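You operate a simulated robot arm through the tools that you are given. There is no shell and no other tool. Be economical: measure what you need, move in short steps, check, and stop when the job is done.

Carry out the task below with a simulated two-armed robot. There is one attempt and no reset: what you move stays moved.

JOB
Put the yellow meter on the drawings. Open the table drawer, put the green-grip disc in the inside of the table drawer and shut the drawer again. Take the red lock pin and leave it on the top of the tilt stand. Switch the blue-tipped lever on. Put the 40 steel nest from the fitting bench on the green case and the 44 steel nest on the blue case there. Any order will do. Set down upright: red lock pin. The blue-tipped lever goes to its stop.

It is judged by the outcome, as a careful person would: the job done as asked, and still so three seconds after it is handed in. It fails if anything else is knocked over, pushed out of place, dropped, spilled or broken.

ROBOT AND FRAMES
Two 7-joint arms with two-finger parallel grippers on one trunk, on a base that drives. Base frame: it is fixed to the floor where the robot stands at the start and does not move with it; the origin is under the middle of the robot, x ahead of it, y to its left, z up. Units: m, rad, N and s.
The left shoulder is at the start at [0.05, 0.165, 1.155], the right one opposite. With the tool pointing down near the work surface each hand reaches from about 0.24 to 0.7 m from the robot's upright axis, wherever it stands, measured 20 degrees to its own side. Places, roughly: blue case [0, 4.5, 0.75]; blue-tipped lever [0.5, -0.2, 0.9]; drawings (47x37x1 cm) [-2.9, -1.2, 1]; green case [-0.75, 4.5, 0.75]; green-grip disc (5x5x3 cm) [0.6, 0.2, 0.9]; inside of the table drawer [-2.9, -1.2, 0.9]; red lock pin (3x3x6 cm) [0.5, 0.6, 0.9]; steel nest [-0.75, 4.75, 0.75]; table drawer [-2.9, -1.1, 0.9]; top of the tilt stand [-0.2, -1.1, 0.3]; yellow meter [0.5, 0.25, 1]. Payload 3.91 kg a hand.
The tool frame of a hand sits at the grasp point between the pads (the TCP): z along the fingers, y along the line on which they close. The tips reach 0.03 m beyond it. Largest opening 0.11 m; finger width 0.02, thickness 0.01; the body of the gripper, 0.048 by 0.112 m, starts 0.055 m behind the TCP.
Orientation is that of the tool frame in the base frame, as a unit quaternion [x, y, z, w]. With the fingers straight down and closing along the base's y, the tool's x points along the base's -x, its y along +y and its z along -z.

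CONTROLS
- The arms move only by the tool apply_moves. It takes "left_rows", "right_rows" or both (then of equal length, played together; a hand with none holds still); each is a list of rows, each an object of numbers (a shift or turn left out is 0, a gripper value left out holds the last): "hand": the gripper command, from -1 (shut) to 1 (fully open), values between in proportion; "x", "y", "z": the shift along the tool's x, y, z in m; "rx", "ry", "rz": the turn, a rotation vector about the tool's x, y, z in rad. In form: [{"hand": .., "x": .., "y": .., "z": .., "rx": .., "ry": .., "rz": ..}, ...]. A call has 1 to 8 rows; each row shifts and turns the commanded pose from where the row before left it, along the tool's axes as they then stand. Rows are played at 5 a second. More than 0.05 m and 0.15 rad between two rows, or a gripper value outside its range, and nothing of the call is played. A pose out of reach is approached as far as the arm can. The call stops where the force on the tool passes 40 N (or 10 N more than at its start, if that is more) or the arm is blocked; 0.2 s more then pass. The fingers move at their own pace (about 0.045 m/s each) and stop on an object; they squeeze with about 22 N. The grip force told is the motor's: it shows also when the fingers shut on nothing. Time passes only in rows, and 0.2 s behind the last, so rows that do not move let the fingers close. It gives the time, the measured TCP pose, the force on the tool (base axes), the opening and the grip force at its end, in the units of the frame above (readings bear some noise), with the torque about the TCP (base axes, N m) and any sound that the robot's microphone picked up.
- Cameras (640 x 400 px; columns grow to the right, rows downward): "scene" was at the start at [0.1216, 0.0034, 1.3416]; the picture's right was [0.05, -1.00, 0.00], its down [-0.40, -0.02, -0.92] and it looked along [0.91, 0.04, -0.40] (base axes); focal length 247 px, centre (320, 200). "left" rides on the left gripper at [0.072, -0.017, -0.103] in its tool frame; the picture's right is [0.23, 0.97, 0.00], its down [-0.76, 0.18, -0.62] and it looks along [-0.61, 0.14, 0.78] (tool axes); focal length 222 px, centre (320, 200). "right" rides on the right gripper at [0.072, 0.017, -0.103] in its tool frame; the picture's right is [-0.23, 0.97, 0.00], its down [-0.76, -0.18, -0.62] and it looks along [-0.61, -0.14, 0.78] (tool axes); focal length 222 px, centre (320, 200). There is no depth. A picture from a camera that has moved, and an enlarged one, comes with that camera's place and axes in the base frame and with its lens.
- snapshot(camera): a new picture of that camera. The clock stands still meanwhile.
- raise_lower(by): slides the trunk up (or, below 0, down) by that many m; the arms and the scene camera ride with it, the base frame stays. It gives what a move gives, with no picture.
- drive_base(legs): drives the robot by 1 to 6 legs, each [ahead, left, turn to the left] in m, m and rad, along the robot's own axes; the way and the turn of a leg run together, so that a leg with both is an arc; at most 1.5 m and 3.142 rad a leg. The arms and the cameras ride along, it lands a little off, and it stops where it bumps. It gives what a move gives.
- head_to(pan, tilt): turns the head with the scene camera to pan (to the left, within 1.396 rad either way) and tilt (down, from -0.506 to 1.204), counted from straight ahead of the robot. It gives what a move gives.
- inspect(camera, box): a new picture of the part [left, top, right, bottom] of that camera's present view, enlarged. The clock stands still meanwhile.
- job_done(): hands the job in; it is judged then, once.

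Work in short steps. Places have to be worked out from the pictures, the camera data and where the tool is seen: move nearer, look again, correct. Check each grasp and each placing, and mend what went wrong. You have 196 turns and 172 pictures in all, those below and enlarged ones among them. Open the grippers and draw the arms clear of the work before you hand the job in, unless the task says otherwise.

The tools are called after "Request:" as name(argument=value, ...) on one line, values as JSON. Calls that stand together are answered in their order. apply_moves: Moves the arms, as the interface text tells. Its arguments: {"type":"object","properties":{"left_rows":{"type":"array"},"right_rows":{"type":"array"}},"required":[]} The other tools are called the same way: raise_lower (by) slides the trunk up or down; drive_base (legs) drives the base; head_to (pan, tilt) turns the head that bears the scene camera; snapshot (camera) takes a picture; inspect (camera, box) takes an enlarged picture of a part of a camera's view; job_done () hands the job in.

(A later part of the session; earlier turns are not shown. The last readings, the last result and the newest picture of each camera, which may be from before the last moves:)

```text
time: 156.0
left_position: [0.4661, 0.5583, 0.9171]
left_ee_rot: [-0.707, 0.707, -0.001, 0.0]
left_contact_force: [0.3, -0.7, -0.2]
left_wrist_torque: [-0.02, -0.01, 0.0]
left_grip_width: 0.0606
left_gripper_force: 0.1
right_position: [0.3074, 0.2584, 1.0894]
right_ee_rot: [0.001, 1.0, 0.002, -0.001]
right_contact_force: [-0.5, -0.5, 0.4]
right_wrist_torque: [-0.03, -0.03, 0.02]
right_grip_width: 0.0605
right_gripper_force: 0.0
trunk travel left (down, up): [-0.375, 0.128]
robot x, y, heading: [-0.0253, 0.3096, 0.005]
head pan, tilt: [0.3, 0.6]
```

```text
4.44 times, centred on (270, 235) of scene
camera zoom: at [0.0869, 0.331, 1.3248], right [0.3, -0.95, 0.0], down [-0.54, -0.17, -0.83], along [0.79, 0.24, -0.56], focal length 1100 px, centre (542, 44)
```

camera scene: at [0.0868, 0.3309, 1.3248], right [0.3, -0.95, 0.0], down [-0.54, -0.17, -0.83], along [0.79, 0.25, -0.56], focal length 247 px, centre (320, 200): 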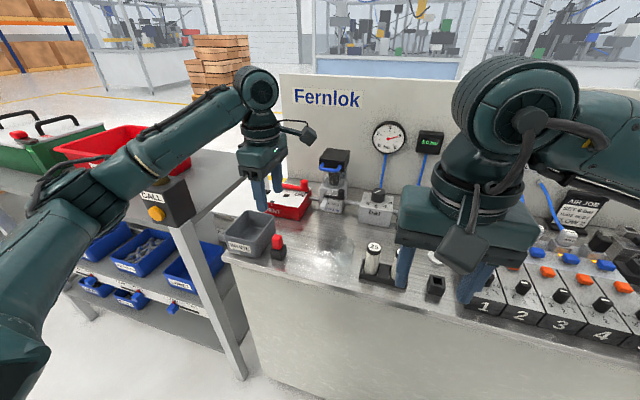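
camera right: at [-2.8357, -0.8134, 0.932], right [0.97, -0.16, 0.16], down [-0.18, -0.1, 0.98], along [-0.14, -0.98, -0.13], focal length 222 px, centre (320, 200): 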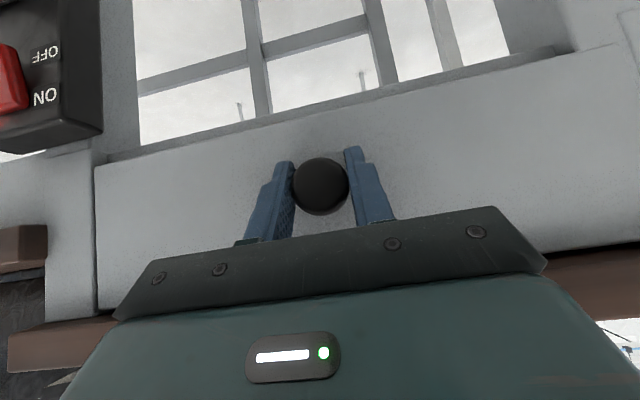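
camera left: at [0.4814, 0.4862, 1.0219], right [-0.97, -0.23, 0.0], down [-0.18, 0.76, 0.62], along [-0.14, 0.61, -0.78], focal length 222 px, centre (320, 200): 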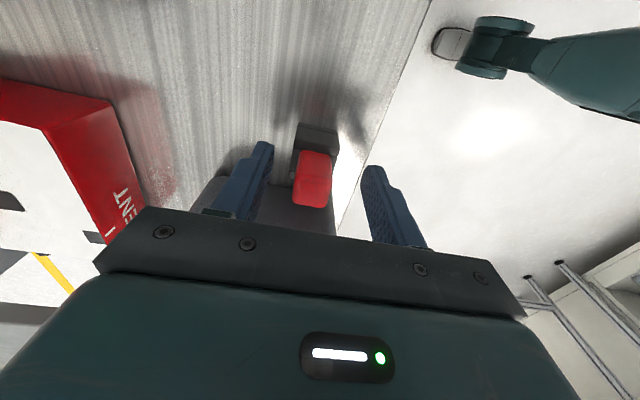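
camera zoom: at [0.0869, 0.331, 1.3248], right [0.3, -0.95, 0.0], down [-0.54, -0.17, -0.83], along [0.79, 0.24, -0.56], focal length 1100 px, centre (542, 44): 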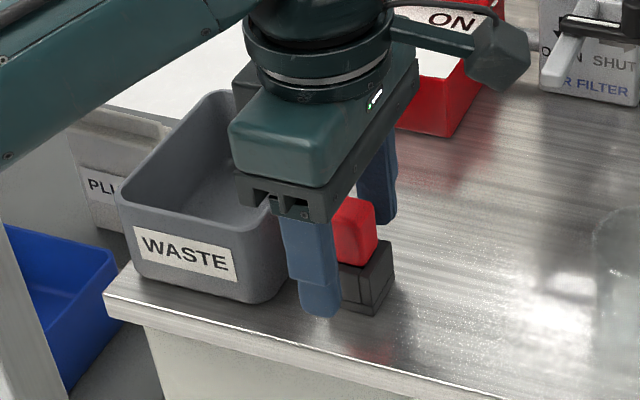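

Fingers straddle the red head. Close and lift vertically.

Request:
apply_moves(left_rows=[{"hand": -1}, {}, {}, {"z": -0.015}, {"z": -0.02}, {"z": -0.03}, {"z": -0.04}, {"z": -0.04}])

Request:
snapshot(camera="left")

Request:
inspect(camera="scene", box=[200, 120, 340, 270])

```text
time: 157.0
left_position: [0.4709, 0.5581, 0.918]
left_ee_rot: [0.707, -0.707, 0.001, 0.0]
left_contact_force: [16.6, 1.1, -18.1]
left_wrist_torque: [-0.41, -1.05, -0.59]
left_grip_width: 0.0295
left_gripper_force: 45.3
right_position: [0.31, 0.2603, 1.0886]
right_ee_rot: [0.002, 1.0, 0.001, -0.004]
right_contact_force: [0.9, -0.1, -0.2]
right_wrist_torque: [0.0, -0.01, -0.02]
right_grip_width: 0.0604
right_gripper_force: 0.1
trunk travel left (down, up): [-0.375, 0.128]
robot x, y, heading: [-0.0257, 0.307, -0.0]
head pan, tilt: [0.3, 0.6]
stopped in row 4 (left hand): the force on the tool passed its limit at 44 N (the readings are from after the stop); the commanded pose is now the measured one
```

```text
78 pictures are left
camera left: at [0.486, 0.4862, 1.0222], right [-0.97, -0.23, 0.0], down [-0.18, 0.76, 0.62], along [-0.14, 0.61, -0.78], focal length 222 px, centre (320, 200)
```

left: 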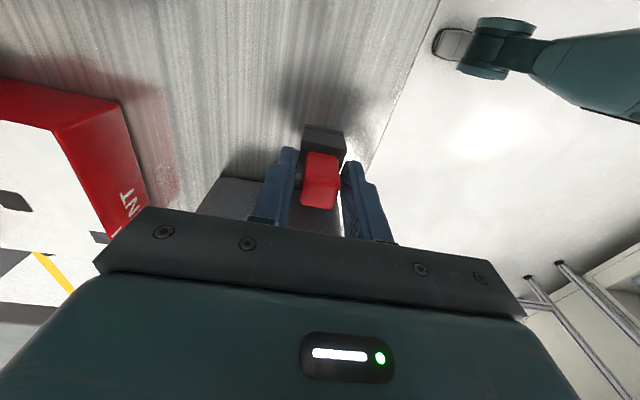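

```text
2.67 times, centred on (270, 195) of scene
camera zoom: at [0.0902, 0.3319, 1.3242], right [0.3, -0.96, 0.0], down [-0.54, -0.17, -0.82], along [0.79, 0.24, -0.57], focal length 660 px, centre (453, 213)
```

zoom: 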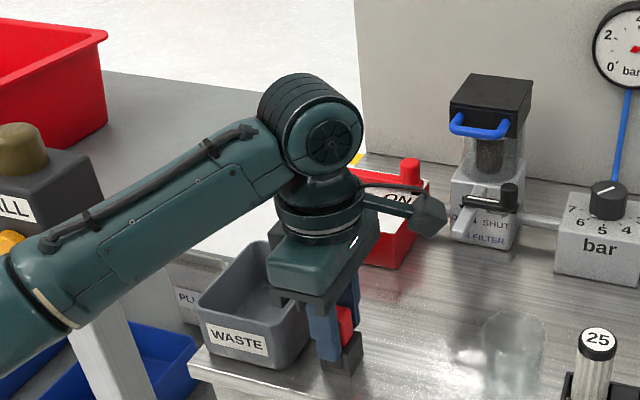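

The pin binds: there was side load (hand 5 mm off). Now the pose is re-zeroed; try lifting in small steps.

Request:
apply_moves(left_rows=[{}, {"z": -0.003}, {"z": -0.003}, {"z": -0.004}, {"z": -0.005}])

Request:
inspect(camera="left", box=[250, 100, 390, 220])

```text
time: 157.6
left_position: [0.4706, 0.5583, 0.9184]
left_ee_rot: [0.707, -0.707, -0.001, 0.0]
left_contact_force: [16.4, 0.8, -18.2]
left_wrist_torque: [-0.25, -1.07, -0.72]
left_grip_width: 0.0299
left_gripper_force: 45.1
right_position: [0.3105, 0.259, 1.0894]
right_ee_rot: [0.001, 1.0, 0.001, -0.004]
right_contact_force: [-0.3, -0.2, 0.4]
right_wrist_torque: [0.01, -0.01, 0.02]
right_grip_width: 0.0608
right_gripper_force: 0.2
trunk travel left (down, up): [-0.375, 0.128]
robot x, y, heading: [-0.0279, 0.3083, 0.001]
head pan, tilt: [0.3, 0.6]
stopped in row 3 (left hand): the force on the tool passed its limit at 43 N (the readings are from after the stop); the commanded pose is now the measured one
```

```text
3.33 times, centred on (320, 160) of left
camera zoom: at [0.4863, 0.4861, 1.0223], right [-0.97, -0.23, 0.0], down [-0.18, 0.76, 0.62], along [-0.14, 0.61, -0.78], focal length 740 px, centre (320, 333)
```

zoom: 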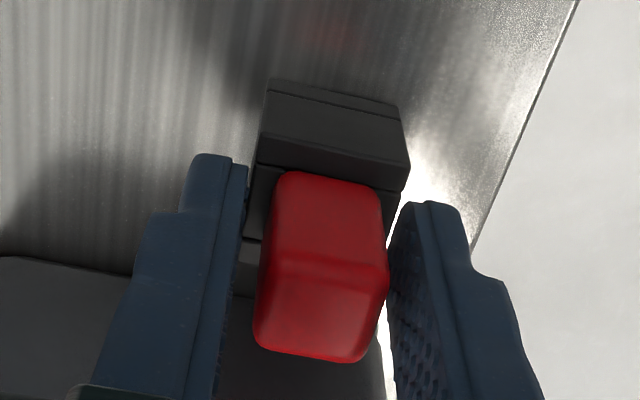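

The tips are clamping the 3 cm holder, not the pin (red head is z≈0.897–0.929, 2.3 cm wide). Open, raise 1.5 cm, re-grip on the red head only.

Request:
apply_moves(left_rows=[{"hand": 0.0}, {}, {"z": -0.0145}, {}, {"hand": -1}, {}, {}])

Request:
inspect(camera="left", box=[250, 100, 390, 220])

```text
time: 159.2
left_position: [0.4682, 0.5573, 0.9358]
left_ee_rot: [0.707, -0.707, 0.0, 0.001]
left_contact_force: [4.8, -0.3, -0.2]
left_wrist_torque: [0.0, -0.24, 0.02]
left_grip_width: 0.02
left_gripper_force: 21.8
right_position: [0.3084, 0.2585, 1.0909]
right_ee_rot: [0.001, 1.0, 0.001, -0.002]
right_contact_force: [1.1, 0.4, -0.5]
right_wrist_torque: [0.0, -0.01, 0.03]
right_grip_width: 0.0603
right_gripper_force: 0.0
trunk travel left (down, up): [-0.375, 0.128]
robot x, y, heading: [-0.0267, 0.304, -0.002]
head pan, tilt: [0.3, 0.6]
```

```text
3.33 times, centred on (320, 160) of left
camera zoom: at [0.4831, 0.4851, 1.0403], right [-0.97, -0.23, 0.0], down [-0.18, 0.76, 0.62], along [-0.14, 0.61, -0.78], focal length 740 px, centre (320, 333)
```

zoom: 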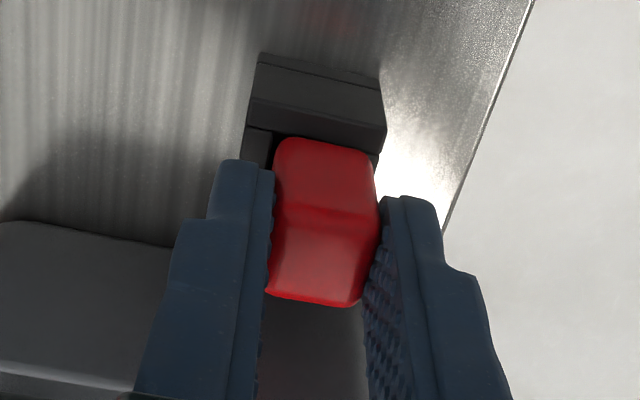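

Now the 2 cm red head is gripped. Lift slowly.

Request:
apply_moves(left_rows=[{"z": -0.008}, {"z": -0.012}, {"z": -0.02}, {"z": -0.03}, {"z": -0.04}, {"z": -0.04}])

Request:
snapshot(camera="left")

Request:
inspect(camera="scene", box=[200, 120, 340, 270])

```text
time: 160.6
left_position: [0.4668, 0.5556, 1.0848]
left_ee_rot: [0.708, -0.706, -0.001, 0.0]
left_contact_force: [0.0, -0.1, -1.4]
left_wrist_torque: [0.04, 0.0, 0.04]
left_grip_width: 0.0198
left_gripper_force: 21.7
right_position: [0.3068, 0.2566, 1.0909]
right_ee_rot: [0.002, 1.0, 0.001, -0.003]
right_contact_force: [0.4, 0.6, -0.4]
right_wrist_torque: [-0.02, 0.0, -0.04]
right_grip_width: 0.0608
right_gripper_force: 0.1
trunk travel left (down, up): [-0.375, 0.128]
robot x, y, heading: [-0.0291, 0.3083, -0.004]
head pan, tilt: [0.3, 0.6]
```

```text
74 pictures are left
camera left: at [0.4828, 0.4834, 1.1889], right [-0.97, -0.23, 0.0], down [-0.18, 0.76, 0.62], along [-0.14, 0.61, -0.78], focal length 222 px, centre (320, 200)
```

left: 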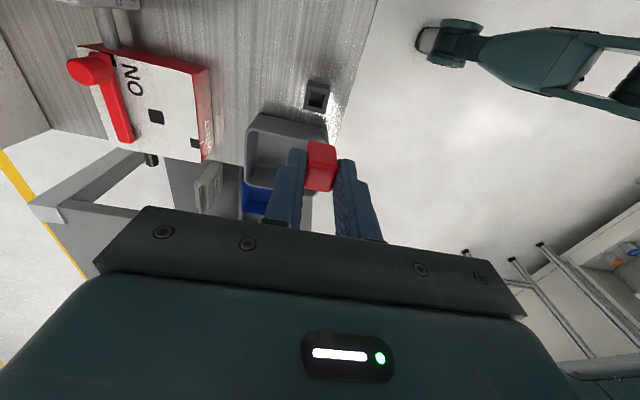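

```text
2.67 times, centred on (270, 195) of scene
camera zoom: at [0.0872, 0.3304, 1.3248], right [0.3, -0.96, 0.0], down [-0.54, -0.17, -0.83], along [0.79, 0.24, -0.56], focal length 660 px, centre (453, 213)
```

zoom: 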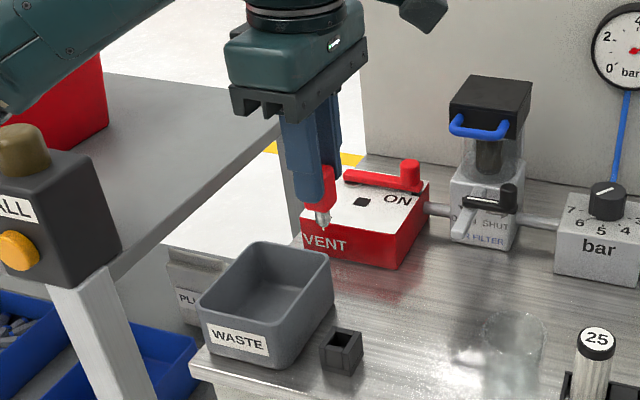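

Pin is out. Look at its lower end.

Request:
inspect(camera="scene", box=[250, 165, 290, 215])

```text
8.00 times, centred on (270, 190) of scene
camera zoom: at [0.0872, 0.3304, 1.3248], right [0.3, -0.96, 0.0], down [-0.54, -0.17, -0.83], along [0.79, 0.24, -0.56], focal length 1979 px, centre (720, 280)
```

zoom: 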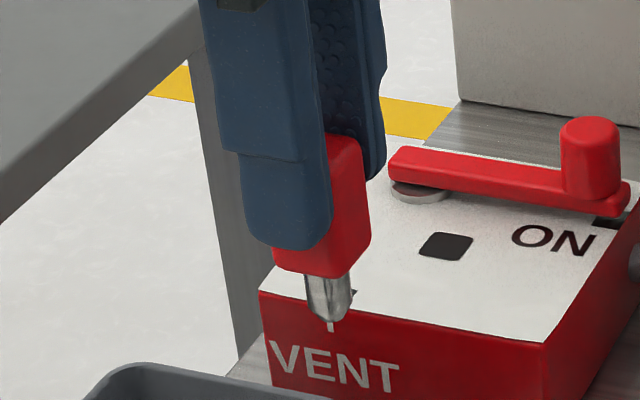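

Its short shaft has a narrow end, so it needs a careful vertical release. Retract the left arm and drive to the tilt stand.

Request:
apply_moves(left_rows=[{"y": 0.04, "x": 0.012}, {"y": 0.04, "x": 0.012}, {"y": 0.04, "x": 0.012}, {"y": 0.04, "x": 0.012}])

Request:
drive_base(legs=[[-0.38, 0, 0], [0, -0.61, 0], [0, 0, -1.571]])

Request:
head_to(pan=0.3, tilt=0.85)

Request:
snapshot(camera="scene")

```text
time: 161.6
left_position: [0.3066, 0.5082, 1.0844]
left_ee_rot: [0.709, -0.705, 0.0, 0.001]
left_contact_force: [0.0, -0.4, -0.5]
left_wrist_torque: [0.01, 0.02, -0.01]
left_grip_width: 0.0197
left_gripper_force: 21.5
right_position: [0.3075, 0.2583, 1.0908]
right_ee_rot: [0.002, 1.0, 0.0, -0.002]
right_contact_force: [0.1, -0.2, -0.6]
right_wrist_torque: [-0.03, 0.0, 0.0]
right_grip_width: 0.0605
right_gripper_force: 0.1
trunk travel left (down, up): [-0.375, 0.128]
robot x, y, heading: [-0.0257, 0.3078, 0.0]
head pan, tilt: [0.3, 0.6]
```

```text
time: 173.2
left_position: [-0.2055, -0.6373, 1.0842]
left_ee_rot: [0.008, 1.0, 0.0, 0.0]
left_contact_force: [0.4, -0.9, 0.4]
left_wrist_torque: [-0.01, 0.02, 0.01]
left_grip_width: 0.02
left_gripper_force: 21.3
right_position: [-0.4568, -0.6325, 1.0906]
right_ee_rot: [0.714, 0.7, 0.001, -0.001]
right_contact_force: [-0.1, -0.3, 0.6]
right_wrist_torque: [-0.03, 0.0, -0.01]
right_grip_width: 0.0605
right_gripper_force: 0.0
trunk travel left (down, up): [-0.375, 0.128]
robot x, y, heading: [-0.4036, -0.3, -1.59]
head pan, tilt: [0.3, 0.6]
```

```text
time: 174.0
left_position: [-0.2067, -0.6367, 1.0844]
left_ee_rot: [0.008, 1.0, 0.001, 0.0]
left_contact_force: [-0.2, 0.4, -0.8]
left_wrist_torque: [0.01, 0.02, -0.01]
left_grip_width: 0.0198
left_gripper_force: 21.7
right_position: [-0.4564, -0.6315, 1.0891]
right_ee_rot: [0.714, 0.7, 0.001, 0.0]
right_contact_force: [-0.7, 0.9, -0.3]
right_wrist_torque: [0.0, 0.04, -0.01]
right_grip_width: 0.0609
right_gripper_force: 0.1
trunk travel left (down, up): [-0.375, 0.128]
robot x, y, heading: [-0.4047, -0.3016, -1.59]
head pan, tilt: [0.3, 0.85]
```

```text
71 pictures are left
camera scene: at [-0.382, -0.4045, 1.3039], right [-0.96, -0.28, 0.0], down [-0.21, 0.72, -0.66], along [0.18, -0.63, -0.75], focal length 247 px, centre (320, 200)
```

scene: 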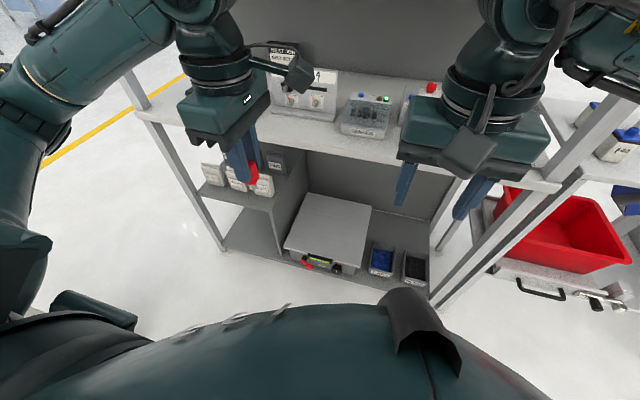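

Lower the trunk fully with both hands still in front of the rack.

Request:
raise_lower(by=-0.37)

Request:
snapshot(camera="scene")

Request:
snapshot(camera="left")

```text
time: 177.6
left_position: [-0.2053, -0.6373, 0.7135]
left_ee_rot: [0.007, 1.0, 0.0, 0.0]
left_contact_force: [0.1, -0.5, 0.2]
left_wrist_torque: [0.04, -0.02, 0.0]
left_grip_width: 0.02
left_gripper_force: 21.4
right_position: [-0.4564, -0.6332, 0.7213]
right_ee_rot: [0.715, 0.699, 0.003, -0.001]
right_contact_force: [0.2, -0.1, 0.1]
right_wrist_torque: [-0.02, 0.0, 0.01]
right_grip_width: 0.0605
right_gripper_force: 0.1
trunk travel left (down, up): [-0.005, 0.498]
robot x, y, heading: [-0.4044, -0.3011, -1.59]
head pan, tilt: [0.3, 0.85]
```

```text
70 pictures are left
camera scene: at [-0.382, -0.4044, 0.9339], right [-0.96, -0.28, 0.0], down [-0.21, 0.72, -0.66], along [0.18, -0.63, -0.75], focal length 247 px, centre (320, 200)
```

scene: 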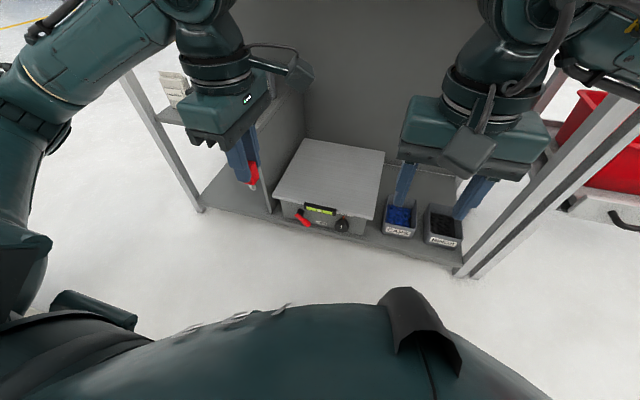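

```text
69 pictures are left
camera left: at [-0.2799, -0.652, 0.8188], right [-0.21, 0.98, 0.0], down [0.76, 0.17, 0.62], along [0.61, 0.13, -0.78], focal length 222 px, centre (320, 200)
```

left: 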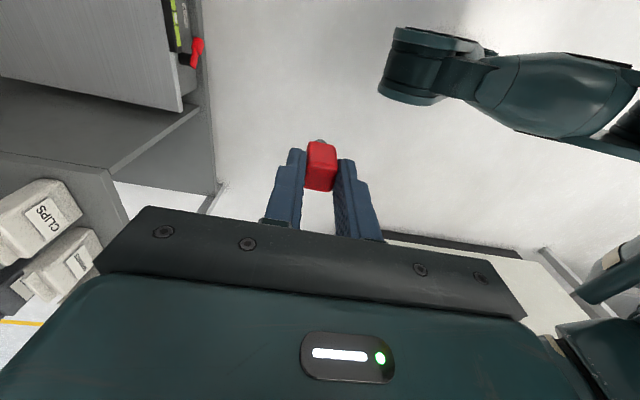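

Plate top is ~z 0.27, front edge y≈-0.93. Drive 0.12 m closer, then lower the left hand in front of the rack.

Request:
drive_base(legs=[[0.12, 0, 0.02]])

Request:
apply_moves(left_rows=[{"z": 0.045}, {"z": 0.045}, {"z": 0.045}, {"z": 0.045}, {"z": 0.045}, {"z": 0.045}])

Request:
snapshot(camera="scene")

```text
time: 178.8
left_position: [-0.1993, -0.7513, 0.7135]
left_ee_rot: [-0.003, 1.0, 0.001, 0.0]
left_contact_force: [0.1, -0.3, -0.4]
left_wrist_torque: [0.04, 0.01, 0.01]
left_grip_width: 0.0199
left_gripper_force: 22.1
right_position: [-0.4502, -0.7541, 0.7204]
right_ee_rot: [0.707, 0.708, 0.002, -0.001]
right_contact_force: [-0.1, -0.3, 0.0]
right_wrist_torque: [0.01, -0.05, -0.02]
right_grip_width: 0.0607
right_gripper_force: 0.1
trunk travel left (down, up): [-0.005, 0.498]
robot x, y, heading: [-0.4018, -0.419, -1.566]
head pan, tilt: [0.3, 0.85]
```

```text
time: 180.2
left_position: [-0.1999, -0.7512, 0.4409]
left_ee_rot: [-0.002, 1.0, 0.0, -0.001]
left_contact_force: [-0.6, 0.8, -0.5]
left_wrist_torque: [-0.02, 0.01, 0.01]
left_grip_width: 0.0199
left_gripper_force: 22.0
right_position: [-0.4497, -0.7539, 0.7203]
right_ee_rot: [0.707, 0.707, 0.002, -0.001]
right_contact_force: [-0.1, 0.0, -0.4]
right_wrist_torque: [-0.01, -0.04, 0.04]
right_grip_width: 0.0607
right_gripper_force: 0.0
trunk travel left (down, up): [-0.005, 0.498]
robot x, y, heading: [-0.4044, -0.4177, -1.568]
head pan, tilt: [0.3, 0.85]
```

```text
68 pictures are left
camera scene: at [-0.3806, -0.5237, 0.934], right [-0.95, -0.3, 0.0], down [-0.22, 0.72, -0.66], along [0.2, -0.63, -0.75], focal length 247 px, centre (320, 200)
```

scene: 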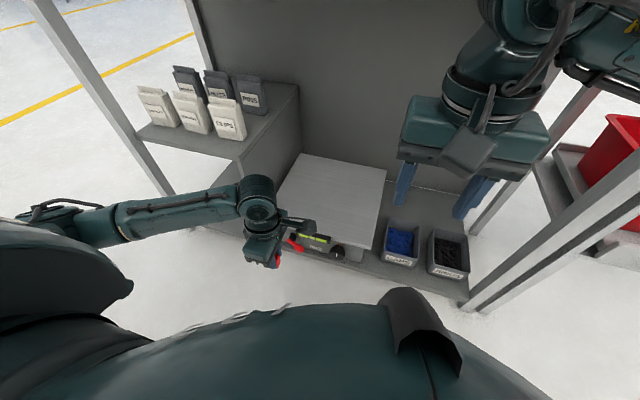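

Advance the left hand toward the plate in steps, watching the forearm relative to the left cubby.

Request:
apply_moves(left_rows=[{"y": -0.04, "x": 0.015}, {"y": -0.04, "x": 0.015}, {"y": -0.04, "x": 0.01}])

Request:
snapshot(camera="scene")

```text
time: 181.0
left_position: [-0.2394, -0.8724, 0.4419]
left_ee_rot: [-0.003, 1.0, 0.002, 0.001]
left_contact_force: [0.1, -1.1, -0.1]
left_wrist_torque: [-0.01, 0.03, -0.01]
left_grip_width: 0.0199
left_gripper_force: 21.4
right_position: [-0.4509, -0.7543, 0.7204]
right_ee_rot: [0.708, 0.707, 0.003, 0.0]
right_contact_force: [0.2, -0.3, -0.4]
right_wrist_torque: [0.01, -0.02, 0.01]
right_grip_width: 0.0605
right_gripper_force: 0.2
trunk travel left (down, up): [-0.005, 0.498]
robot x, y, heading: [-0.4062, -0.4166, -1.567]
head pan, tilt: [0.3, 0.85]
```

```text
67 pictures are left
camera scene: at [-0.3805, -0.5237, 0.9339], right [-0.95, -0.3, 0.0], down [-0.23, 0.72, -0.66], along [0.2, -0.63, -0.75], focal length 247 px, centre (320, 200)
```

scene: 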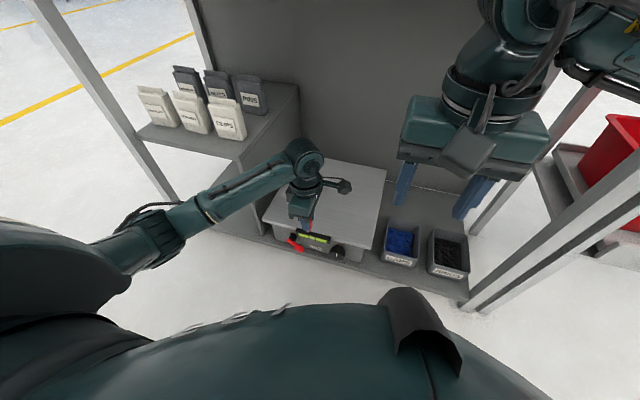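

Forearm (elbow at about x −0.12) is clear of the cubby. Advance 10 cm more and lower a bit.

Request:
apply_moves(left_rows=[{"y": -0.04}, {"y": -0.04}, {"y": -0.03}, {"z": 0.03}, {"z": 0.025}])

Request:
snapshot(camera="scene")

Request:
snapshot(camera="left")

```text
time: 182.2
left_position: [-0.2381, -0.9851, 0.3876]
left_ee_rot: [-0.003, 1.0, 0.001, 0.0]
left_contact_force: [-0.8, 0.6, -0.3]
left_wrist_torque: [0.0, 0.01, 0.03]
left_grip_width: 0.0199
left_gripper_force: 22.0
right_position: [-0.4501, -0.7535, 0.7197]
right_ee_rot: [0.707, 0.707, 0.002, 0.0]
right_contact_force: [1.0, -1.0, -0.3]
right_wrist_torque: [0.0, -0.02, 0.01]
right_grip_width: 0.0604
right_gripper_force: 0.1
trunk travel left (down, up): [-0.005, 0.498]
robot x, y, heading: [-0.3984, -0.4194, -1.569]
head pan, tilt: [0.3, 0.85]
```

```text
66 pictures are left
camera scene: at [-0.3805, -0.5237, 0.9339], right [-0.95, -0.3, 0.0], down [-0.23, 0.72, -0.66], along [0.2, -0.63, -0.75], focal length 247 px, centre (320, 200)
```

scene: 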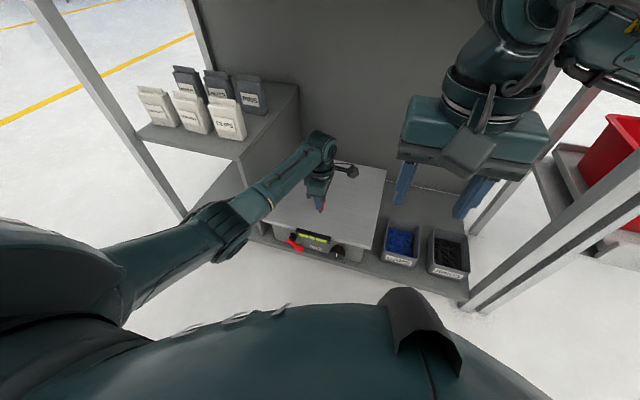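

```text
65 pictures are left
camera left: at [-0.3115, -1.0021, 0.4922], right [-0.23, 0.97, 0.0], down [0.76, 0.18, 0.62], along [0.61, 0.15, -0.78], focal length 222 px, centre (320, 200)
```

left: 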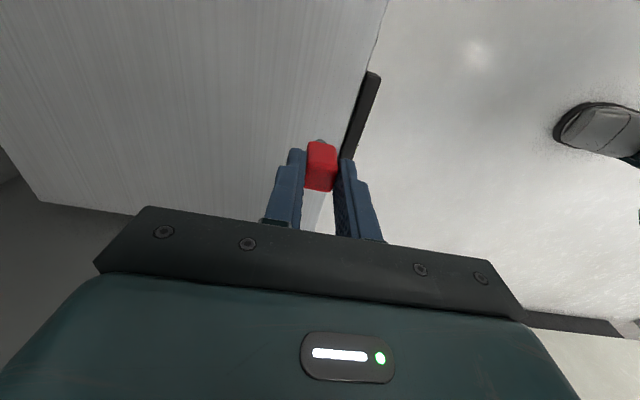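

Plate's front edge is about y≈-0.955, so go 5 cm deeper, then lower.

Request:
apply_moves(left_rows=[{"y": -0.03}, {"y": -0.03}, {"z": 0.02}])

Request:
inspect(camera="scene", box=[250, 130, 400, 280])

Request:
snapshot(camera="left")

```text
time: 183.0
left_position: [-0.2371, -1.0328, 0.3711]
left_ee_rot: [-0.003, 1.0, -0.001, 0.0]
left_contact_force: [-0.2, -0.1, -0.3]
left_wrist_torque: [0.01, -0.02, -0.02]
left_grip_width: 0.0201
left_gripper_force: 22.0
left hand out of reach, approached as far as the arm can: row 2, 3
right_position: [-0.449, -0.7535, 0.7206]
right_ee_rot: [0.707, 0.707, 0.002, -0.001]
right_contact_force: [0.1, 0.2, -0.1]
right_wrist_torque: [-0.01, 0.02, -0.03]
right_grip_width: 0.0605
right_gripper_force: 0.0
trunk travel left (down, up): [-0.005, 0.498]
robot x, y, heading: [-0.4024, -0.416, -1.565]
head pan, tilt: [0.3, 0.85]
```

```text
2.67 times, centred on (325, 205) of scene
camera zoom: at [-0.3806, -0.5236, 0.9339], right [-0.95, -0.3, 0.0], down [-0.22, 0.72, -0.66], along [0.2, -0.63, -0.75], focal length 660 px, centre (307, 187)
```

zoom: 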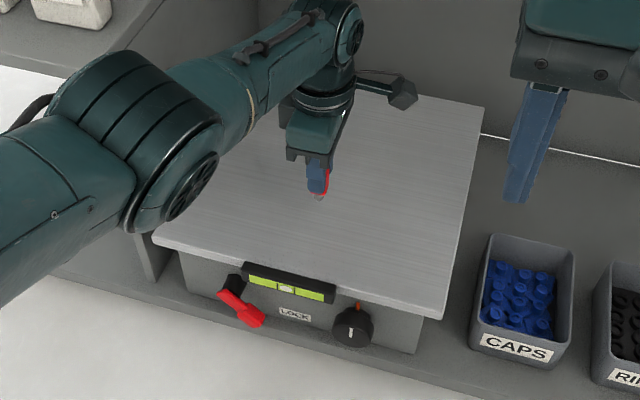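

```text
63 pictures are left
camera left: at [-0.3109, -1.0502, 0.4758], right [-0.23, 0.97, 0.0], down [0.76, 0.18, 0.62], along [0.61, 0.14, -0.78], focal length 222 px, centre (320, 200)
```

left: 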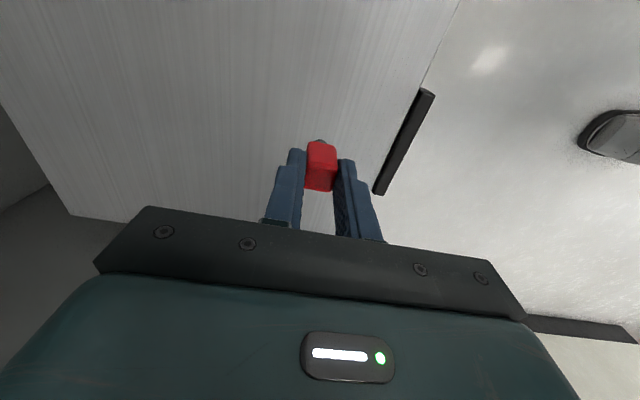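

Slightly beyond reach; drive 5 cm ahead so the arm has slack, then pull the hand back 3 cm.

Request:
drive_base(legs=[[0.05, 0, 0]])

Request:
apply_moves(left_rows=[{"y": 0.02}, {"y": 0.02}, {"z": 0.008}])

```text
time: 183.9
left_position: [-0.236, -1.0831, 0.371]
left_ee_rot: [-0.002, 1.0, 0.0, -0.001]
left_contact_force: [0.2, 0.3, 0.5]
left_wrist_torque: [-0.01, 0.02, -0.01]
left_grip_width: 0.0199
left_gripper_force: 21.8
right_position: [-0.4506, -0.8041, 0.7194]
right_ee_rot: [0.708, 0.707, 0.001, 0.0]
right_contact_force: [0.5, 0.6, 0.0]
right_wrist_torque: [-0.01, -0.01, 0.05]
right_grip_width: 0.0605
right_gripper_force: 0.1
trunk travel left (down, up): [-0.005, 0.498]
robot x, y, heading: [-0.4, -0.4729, -1.567]
head pan, tilt: [0.3, 0.85]
```

```text
time: 184.7
left_position: [-0.236, -1.0412, 0.3617]
left_ee_rot: [-0.003, 1.0, 0.001, 0.001]
left_contact_force: [-0.2, -0.2, -0.3]
left_wrist_torque: [-0.01, 0.01, 0.03]
left_grip_width: 0.0198
left_gripper_force: 22.1
right_position: [-0.4505, -0.8034, 0.7207]
right_ee_rot: [0.707, 0.707, 0.002, -0.001]
right_contact_force: [-0.2, -0.7, -0.5]
right_wrist_torque: [0.05, 0.01, 0.02]
right_grip_width: 0.0607
right_gripper_force: 0.1
trunk travel left (down, up): [-0.005, 0.498]
robot x, y, heading: [-0.4069, -0.4687, -1.566]
head pan, tilt: [0.3, 0.85]
```

Within reach and vertical. Lower in small rows until contact.

Request:
apply_moves(left_rows=[{"z": 0.005}, {"z": 0.004}, {"z": 0.004}, {"z": 0.003}])

Request:
inspect(camera="scene", box=[285, 160, 355, 220])

```text
time: 185.7
left_position: [-0.2374, -1.0437, 0.3472]
left_ee_rot: [-0.003, 1.0, 0.0, 0.0]
left_contact_force: [0.6, 0.5, -0.4]
left_wrist_torque: [0.0, 0.02, 0.0]
left_grip_width: 0.0198
left_gripper_force: 22.0
right_position: [-0.4493, -0.8032, 0.7211]
right_ee_rot: [0.707, 0.707, 0.002, -0.001]
right_contact_force: [0.0, -0.1, 0.6]
right_wrist_torque: [0.01, 0.01, 0.01]
right_grip_width: 0.0607
right_gripper_force: 0.1
trunk travel left (down, up): [-0.005, 0.498]
robot x, y, heading: [-0.4082, -0.4688, -1.566]
head pan, tilt: [0.3, 0.85]
```

```text
6.67 times, centred on (320, 190) of scene
camera zoom: at [-0.3804, -0.574, 0.9339], right [-0.95, -0.3, 0.0], down [-0.22, 0.72, -0.66], along [0.2, -0.63, -0.75], focal length 1649 px, centre (320, 267)
```

zoom: 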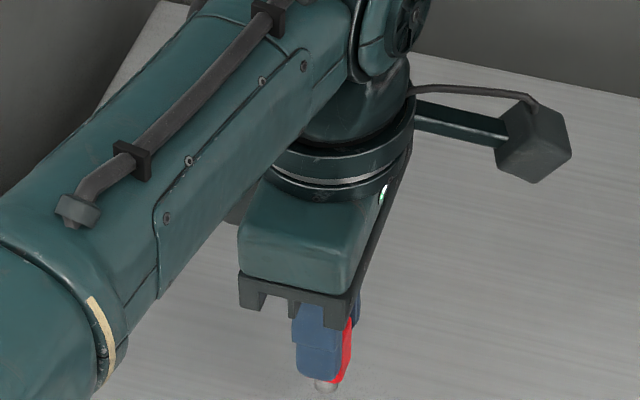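

Request:
apply_moves(left_rows=[{"z": 0.004}, {"z": 0.004}, {"z": 0.003}])

```text
time: 186.5
left_position: [-0.2362, -1.0429, 0.3363]
left_ee_rot: [-0.003, 1.0, 0.0, 0.0]
left_contact_force: [0.9, -1.1, -0.7]
left_wrist_torque: [0.02, 0.01, 0.0]
left_grip_width: 0.0198
left_gripper_force: 22.7
right_position: [-0.4508, -0.8036, 0.7199]
right_ee_rot: [0.707, 0.708, 0.002, -0.001]
right_contact_force: [-0.4, -0.2, 0.0]
right_wrist_torque: [0.0, 0.03, -0.01]
right_grip_width: 0.0604
right_gripper_force: 0.1
trunk travel left (down, up): [-0.005, 0.498]
robot x, y, heading: [-0.4047, -0.472, -1.569]
head pan, tilt: [0.3, 0.85]
```

Request:
apply_moves(left_rows=[{"z": 0.004}, {"z": 0.003}, {"z": 0.003}])

Request:
snapshot(camera="left")

```text
time: 187.3
left_position: [-0.2366, -1.0439, 0.3252]
left_ee_rot: [-0.003, 1.0, 0.001, 0.001]
left_contact_force: [0.2, -0.6, -0.8]
left_wrist_torque: [0.0, 0.03, 0.03]
left_grip_width: 0.0197
left_gripper_force: 21.7
right_position: [-0.4506, -0.8028, 0.7209]
right_ee_rot: [0.707, 0.707, 0.002, 0.0]
right_contact_force: [0.8, 0.4, 0.7]
right_wrist_torque: [-0.02, -0.01, 0.02]
right_grip_width: 0.0606
right_gripper_force: 0.0
trunk travel left (down, up): [-0.005, 0.498]
robot x, y, heading: [-0.4028, -0.4719, -1.568]
head pan, tilt: [0.3, 0.85]
```

```text
61 pictures are left
camera left: at [-0.3104, -1.0608, 0.4297], right [-0.23, 0.97, 0.0], down [0.76, 0.18, 0.62], along [0.61, 0.15, -0.78], focal length 222 px, centre (320, 200)
```

left: 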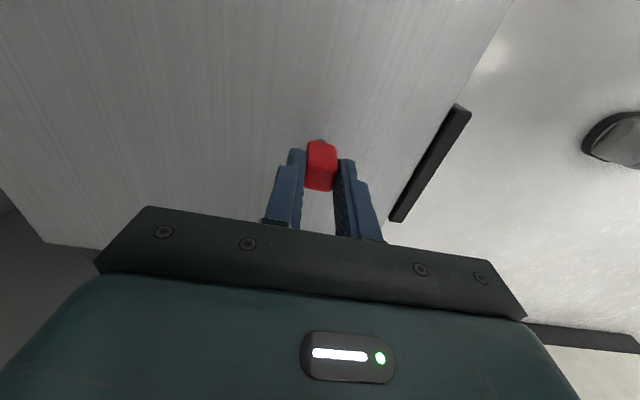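

Still free; keep lowering.

Request:
apply_moves(left_rows=[{"z": 0.003}, {"z": 0.003}, {"z": 0.003}])

```text
time: 188.1
left_position: [-0.2369, -1.0438, 0.3189]
left_ee_rot: [-0.002, 1.0, -0.001, 0.002]
left_contact_force: [0.6, 2.9, 10.3]
left_wrist_torque: [0.15, -0.05, -0.05]
left_grip_width: 0.02
left_gripper_force: 22.3
right_position: [-0.4499, -0.8037, 0.7212]
right_ee_rot: [0.708, 0.707, 0.003, -0.001]
right_contact_force: [0.2, 0.3, 0.5]
right_wrist_torque: [0.02, -0.03, -0.05]
right_grip_width: 0.0608
right_gripper_force: 0.2
trunk travel left (down, up): [-0.005, 0.498]
robot x, y, heading: [-0.4004, -0.4694, -1.569]
head pan, tilt: [0.3, 0.85]
```

Contact (10 N). Ease the press to a couple of newtons, then check.

Request:
apply_moves(left_rows=[{"z": -0.0018}, {}])

Request:
inspect(camera="left", box=[250, 100, 390, 220])

```text
time: 188.7
left_position: [-0.2381, -1.0434, 0.3187]
left_ee_rot: [-0.003, 1.0, -0.001, 0.0]
left_contact_force: [0.3, -0.7, 3.2]
left_wrist_torque: [-0.07, 0.0, 0.01]
left_grip_width: 0.0199
left_gripper_force: 21.7
right_position: [-0.4493, -0.8046, 0.7199]
right_ee_rot: [0.707, 0.707, 0.002, 0.0]
right_contact_force: [0.8, -0.6, 0.1]
right_wrist_torque: [0.01, -0.01, 0.0]
right_grip_width: 0.0605
right_gripper_force: 0.0
trunk travel left (down, up): [-0.005, 0.498]
robot x, y, heading: [-0.4038, -0.4724, -1.562]
head pan, tilt: [0.3, 0.85]
```

```text
3.33 times, centred on (320, 160) of left
camera zoom: at [-0.3111, -1.0603, 0.4229], right [-0.23, 0.97, 0.0], down [0.76, 0.18, 0.62], along [0.61, 0.14, -0.78], focal length 740 px, centre (320, 333)
```

zoom: 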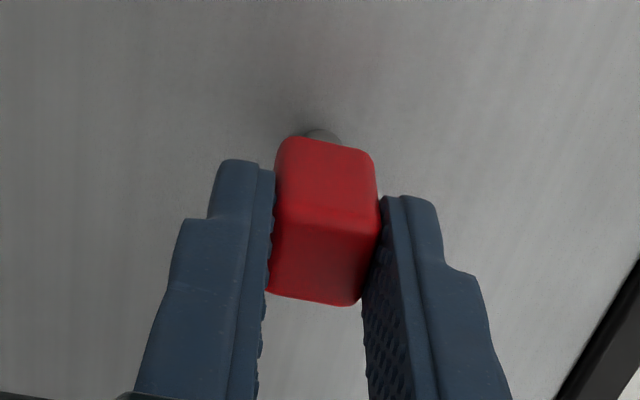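

Release slowly in place.

Request:
apply_moves(left_rows=[{"hand": -0.6}, {"hand": -0.55}, {"hand": -0.5}, {"hand": -0.4}, {"hand": -0.2}, {"hand": 0.0}, {}])

Request:
inspect(camera="left", box=[220, 90, 420, 240])

```text
time: 190.3
left_position: [-0.2374, -1.0426, 0.3176]
left_ee_rot: [-0.003, 1.0, 0.0, 0.0]
left_contact_force: [-0.1, 0.7, 0.0]
left_wrist_torque: [-0.03, -0.04, -0.02]
left_grip_width: 0.0552
left_gripper_force: 0.0
right_position: [-0.4497, -0.8043, 0.721]
right_ee_rot: [0.707, 0.707, 0.002, -0.001]
right_contact_force: [0.1, 0.0, -0.1]
right_wrist_torque: [0.02, -0.03, 0.02]
right_grip_width: 0.0605
right_gripper_force: 0.1
trunk travel left (down, up): [-0.005, 0.498]
robot x, y, heading: [-0.4044, -0.4692, -1.571]
head pan, tilt: [0.3, 0.85]
```

```text
2.67 times, centred on (320, 165) of left
camera zoom: at [-0.3109, -1.0603, 0.4225], right [-0.23, 0.97, 0.0], down [0.76, 0.18, 0.62], along [0.61, 0.15, -0.78], focal length 592 px, centre (320, 293)
```

zoom: 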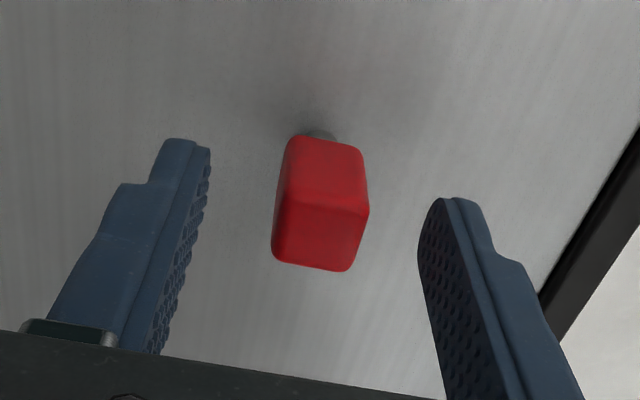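

The pin stands. Raise the hand straight up carefully.

Request:
apply_moves(left_rows=[{"z": -0.02}, {"z": -0.03}, {"z": -0.035}, {"z": -0.035}, {}])

Request:
snapshot(camera="left")

Request:
inspect(camera="scene", box=[260, 130, 400, 270])

```text
time: 191.5
left_position: [-0.2382, -1.0454, 0.4388]
left_ee_rot: [-0.003, 1.0, 0.0, 0.0]
left_contact_force: [-0.2, -0.5, -0.4]
left_wrist_torque: [0.0, 0.01, 0.02]
left_grip_width: 0.0549
left_gripper_force: 0.1
right_position: [-0.45, -0.8034, 0.7204]
right_ee_rot: [0.707, 0.707, 0.001, 0.0]
right_contact_force: [-0.4, 0.0, -0.7]
right_wrist_torque: [0.01, -0.01, -0.03]
right_grip_width: 0.0606
right_gripper_force: 0.1
trunk travel left (down, up): [-0.005, 0.498]
robot x, y, heading: [-0.4039, -0.4696, -1.571]
head pan, tilt: [0.3, 0.85]
```

```text
58 pictures are left
camera left: at [-0.312, -1.061, 0.5425], right [-0.23, 0.97, 0.0], down [0.76, 0.18, 0.62], along [0.61, 0.15, -0.78], focal length 222 px, centre (320, 200)
```

left: 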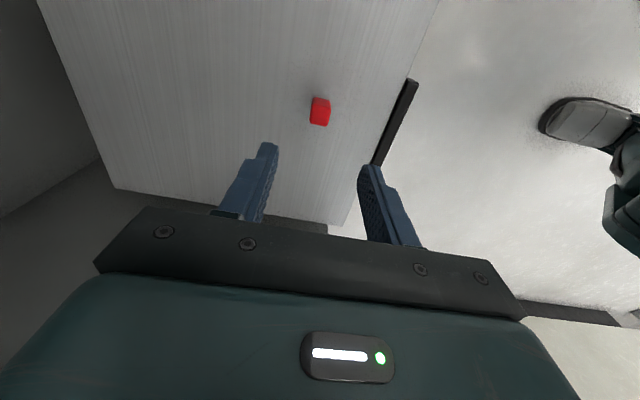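

```text
2.86 times, centred on (330, 200) of scene
camera zoom: at [-0.3804, -0.574, 0.9339], right [-0.95, -0.3, 0.0], down [-0.22, 0.72, -0.66], along [0.2, -0.63, -0.75], focal length 707 px, centre (291, 200)
```

zoom: 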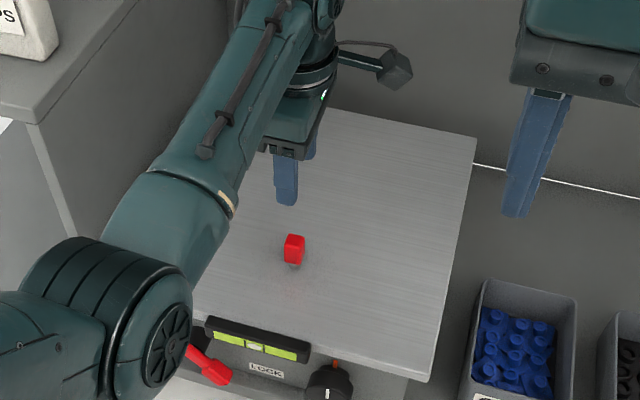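

Pin stands upright. Withdraw the left hand toward the robot, away from the rack.

Request:
apply_moves(left_rows=[{"y": 0.03}, {"y": 0.045}, {"y": 0.045}, {"y": 0.045}, {"y": 0.045}, {"y": 0.03}])

Request:
drive_base(legs=[[-0.25, 0, 0]])

Request:
raise_lower(by=0.37)

Request:
inspect(camera="scene", box=[240, 160, 440, 300])

```text
time: 192.2
left_position: [-0.2249, -1.0365, 0.5548]
left_ee_rot: [-0.01, 0.993, -0.12, 0.013]
left_contact_force: [-0.4, 0.6, 0.3]
left_wrist_torque: [0.0, 0.01, 0.0]
left_grip_width: 0.055
left_gripper_force: 0.1
right_position: [-0.4511, -0.8022, 0.7207]
right_ee_rot: [0.706, 0.708, 0.003, 0.002]
right_contact_force: [-0.9, 0.1, 0.2]
right_wrist_torque: [-0.02, -0.02, 0.02]
right_grip_width: 0.0602
right_gripper_force: 0.0
trunk travel left (down, up): [-0.005, 0.498]
robot x, y, heading: [-0.3994, -0.4674, -1.565]
head pan, tilt: [0.3, 0.85]
stopped in row 3 (left hand): the arm was blocked; the commanded pose is now the measured one
```

```text
time: 194.0
left_position: [-0.2291, -0.7891, 0.5523]
left_ee_rot: [-0.006, 0.993, -0.118, 0.012]
left_contact_force: [0.1, 0.1, 0.8]
left_wrist_torque: [0.0, -0.01, 0.0]
left_grip_width: 0.0549
left_gripper_force: 0.0
right_position: [-0.4529, -0.5529, 0.7199]
right_ee_rot: [0.71, 0.704, 0.003, 0.001]
right_contact_force: [-0.5, -0.6, 0.2]
right_wrist_torque: [0.01, -0.06, 0.01]
right_grip_width: 0.0604
right_gripper_force: 0.0
trunk travel left (down, up): [-0.005, 0.498]
robot x, y, heading: [-0.4042, -0.2178, -1.575]
head pan, tilt: [0.3, 0.85]
```

```text
time: 197.6
left_position: [-0.2284, -0.7881, 0.9215]
left_ee_rot: [-0.007, 0.993, -0.118, 0.011]
left_contact_force: [0.1, 0.0, 0.0]
left_wrist_torque: [0.01, 0.0, -0.03]
left_grip_width: 0.0549
left_gripper_force: 0.1
right_position: [-0.452, -0.552, 1.0909]
right_ee_rot: [0.709, 0.705, 0.002, 0.0]
right_contact_force: [-0.2, 0.0, 0.5]
right_wrist_torque: [-0.01, -0.02, 0.03]
right_grip_width: 0.0605
right_gripper_force: 0.0
trunk travel left (down, up): [-0.375, 0.128]
robot x, y, heading: [-0.4042, -0.2209, -1.576]
head pan, tilt: [0.3, 0.85]
```

```text
2.86 times, centred on (340, 230) of scene
camera zoom: at [-0.3811, -0.3233, 1.3038], right [-0.96, -0.29, 0.0], down [-0.22, 0.72, -0.66], along [0.19, -0.63, -0.75], focal length 707 px, centre (263, 114)
```

zoom: 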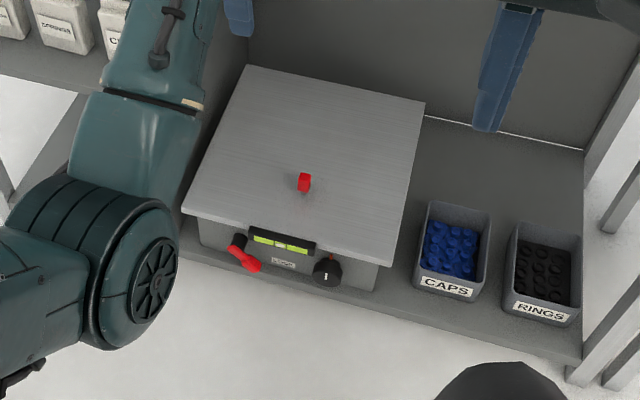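

Pin is still upright. The arm was briefly blocked; check the whole rack for disturbance.

Request:
head_to(pan=0.1, tilt=0.55)

Request:
snapshot(camera="scene")

```text
time: 198.4
left_position: [-0.2277, -0.7878, 0.92]
left_ee_rot: [-0.006, 0.993, -0.118, 0.011]
left_contact_force: [0.0, 0.8, 0.4]
left_wrist_torque: [0.0, 0.0, 0.0]
left_grip_width: 0.0551
left_gripper_force: 0.0
right_position: [-0.4521, -0.5527, 1.0909]
right_ee_rot: [0.71, 0.705, 0.001, -0.001]
right_contact_force: [0.7, 0.3, 0.1]
right_wrist_torque: [-0.05, 0.02, 0.02]
right_grip_width: 0.0604
right_gripper_force: 0.1
trunk travel left (down, up): [-0.375, 0.128]
robot x, y, heading: [-0.4029, -0.2204, -1.577]
head pan, tilt: [0.099, 0.55]
```

```text
55 pictures are left
camera scene: at [-0.3953, -0.3379, 1.3292], right [-1.0, -0.1, 0.0], down [-0.05, 0.52, -0.85], along [0.08, -0.85, -0.52], focal length 247 px, centre (320, 200)
```

scene: 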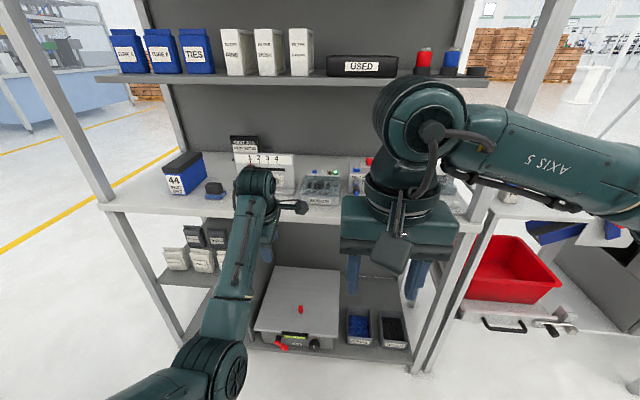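

Everything else is in place. Straighten the left hand's tilt and bring it up and back.

Request:
apply_moves(left_rows=[{"rx": -0.118}, {"rx": -0.118}, {"z": -0.04}, {"z": -0.04}, {"z": -0.04}, {"z": -0.03, "y": 0.03}, {"y": 0.04}, {"y": 0.04}])

Request:
snapshot(camera="scene")

```text
time: 200.2
left_position: [-0.1952, -0.8189, 1.0519]
left_ee_rot: [-0.007, 1.0, 0.0, 0.01]
left_contact_force: [-0.4, -0.8, -0.2]
left_wrist_torque: [-0.06, -0.02, 0.01]
left_grip_width: 0.055
left_gripper_force: 0.1
left hand out of reach, approached as far as the arm can: row 3, 4, 5, 6, 7, 8
right_position: [-0.4542, -0.5528, 1.0901]
right_ee_rot: [0.71, 0.704, 0.002, -0.001]
right_contact_force: [0.2, 0.2, 1.0]
right_wrist_torque: [-0.04, 0.0, -0.02]
right_grip_width: 0.0604
right_gripper_force: 0.0
trunk travel left (down, up): [-0.375, 0.128]
robot x, y, heading: [-0.4064, -0.2186, -1.573]
head pan, tilt: [0.099, 0.55]
```

```text
54 pictures are left
camera scene: at [-0.3951, -0.3378, 1.3293], right [-1.0, -0.1, 0.0], down [-0.05, 0.52, -0.85], along [0.08, -0.85, -0.52], focal length 247 px, centre (320, 200)
```

scene: 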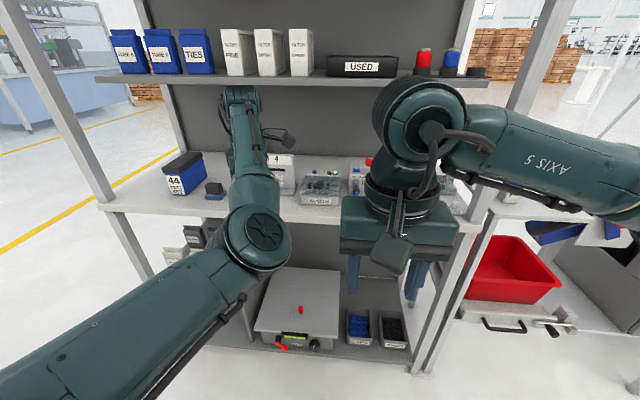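

The left arm is in an awkward elbow posture. Back the base away from the rack first, then sort the arm out in free space.

Request:
drive_base(legs=[[-0.3, 0, 0]])

Request:
apply_moves(left_rows=[{"x": -0.04}, {"x": -0.04}, {"x": -0.04}, {"x": -0.04}, {"y": 0.03}, {"y": 0.03}])

Request:
snapshot(camera="scene")

```text
time: 202.2
left_position: [-0.1931, -0.5156, 1.0516]
left_ee_rot: [-0.01, 1.0, -0.001, 0.011]
left_contact_force: [0.4, -0.9, -0.1]
left_wrist_torque: [-0.01, -0.03, -0.03]
left_grip_width: 0.055
left_gripper_force: 0.1
right_position: [-0.451, -0.2501, 1.0904]
right_ee_rot: [0.708, 0.707, 0.002, 0.0]
right_contact_force: [0.2, 0.1, 1.0]
right_wrist_torque: [-0.02, -0.01, 0.01]
right_grip_width: 0.0604
right_gripper_force: 0.0
trunk travel left (down, up): [-0.375, 0.128]
robot x, y, heading: [-0.4064, 0.0861, -1.572]
head pan, tilt: [0.099, 0.55]
```

```text
time: 203.6
left_position: [-0.0335, -0.4527, 1.0557]
left_ee_rot: [-0.008, 1.0, 0.0, 0.011]
left_contact_force: [-0.1, 0.0, -0.4]
left_wrist_torque: [-0.01, 0.01, 0.02]
left_grip_width: 0.0549
left_gripper_force: 0.1
right_position: [-0.4506, -0.2518, 1.0905]
right_ee_rot: [0.708, 0.707, 0.002, 0.0]
right_contact_force: [-1.0, -0.2, -0.2]
right_wrist_torque: [-0.04, 0.02, -0.01]
right_grip_width: 0.0604
right_gripper_force: 0.1
trunk travel left (down, up): [-0.375, 0.128]
robot x, y, heading: [-0.4071, 0.0819, -1.567]
head pan, tilt: [0.099, 0.55]
```

```text
53 pictures are left
camera scene: at [-0.3945, -0.0361, 1.3293], right [-0.99, -0.1, 0.0], down [-0.05, 0.52, -0.85], along [0.09, -0.85, -0.52], focal length 247 px, centre (320, 200)
```

scene: 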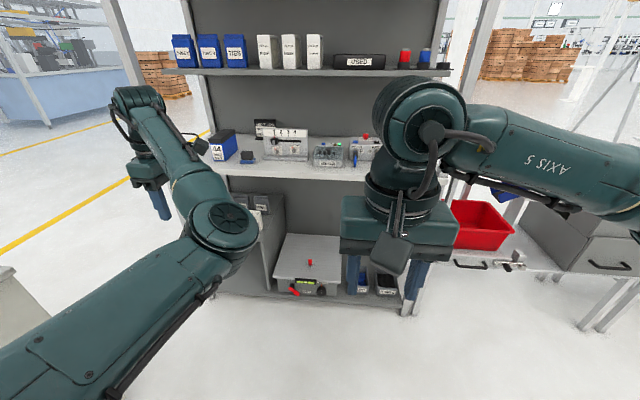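

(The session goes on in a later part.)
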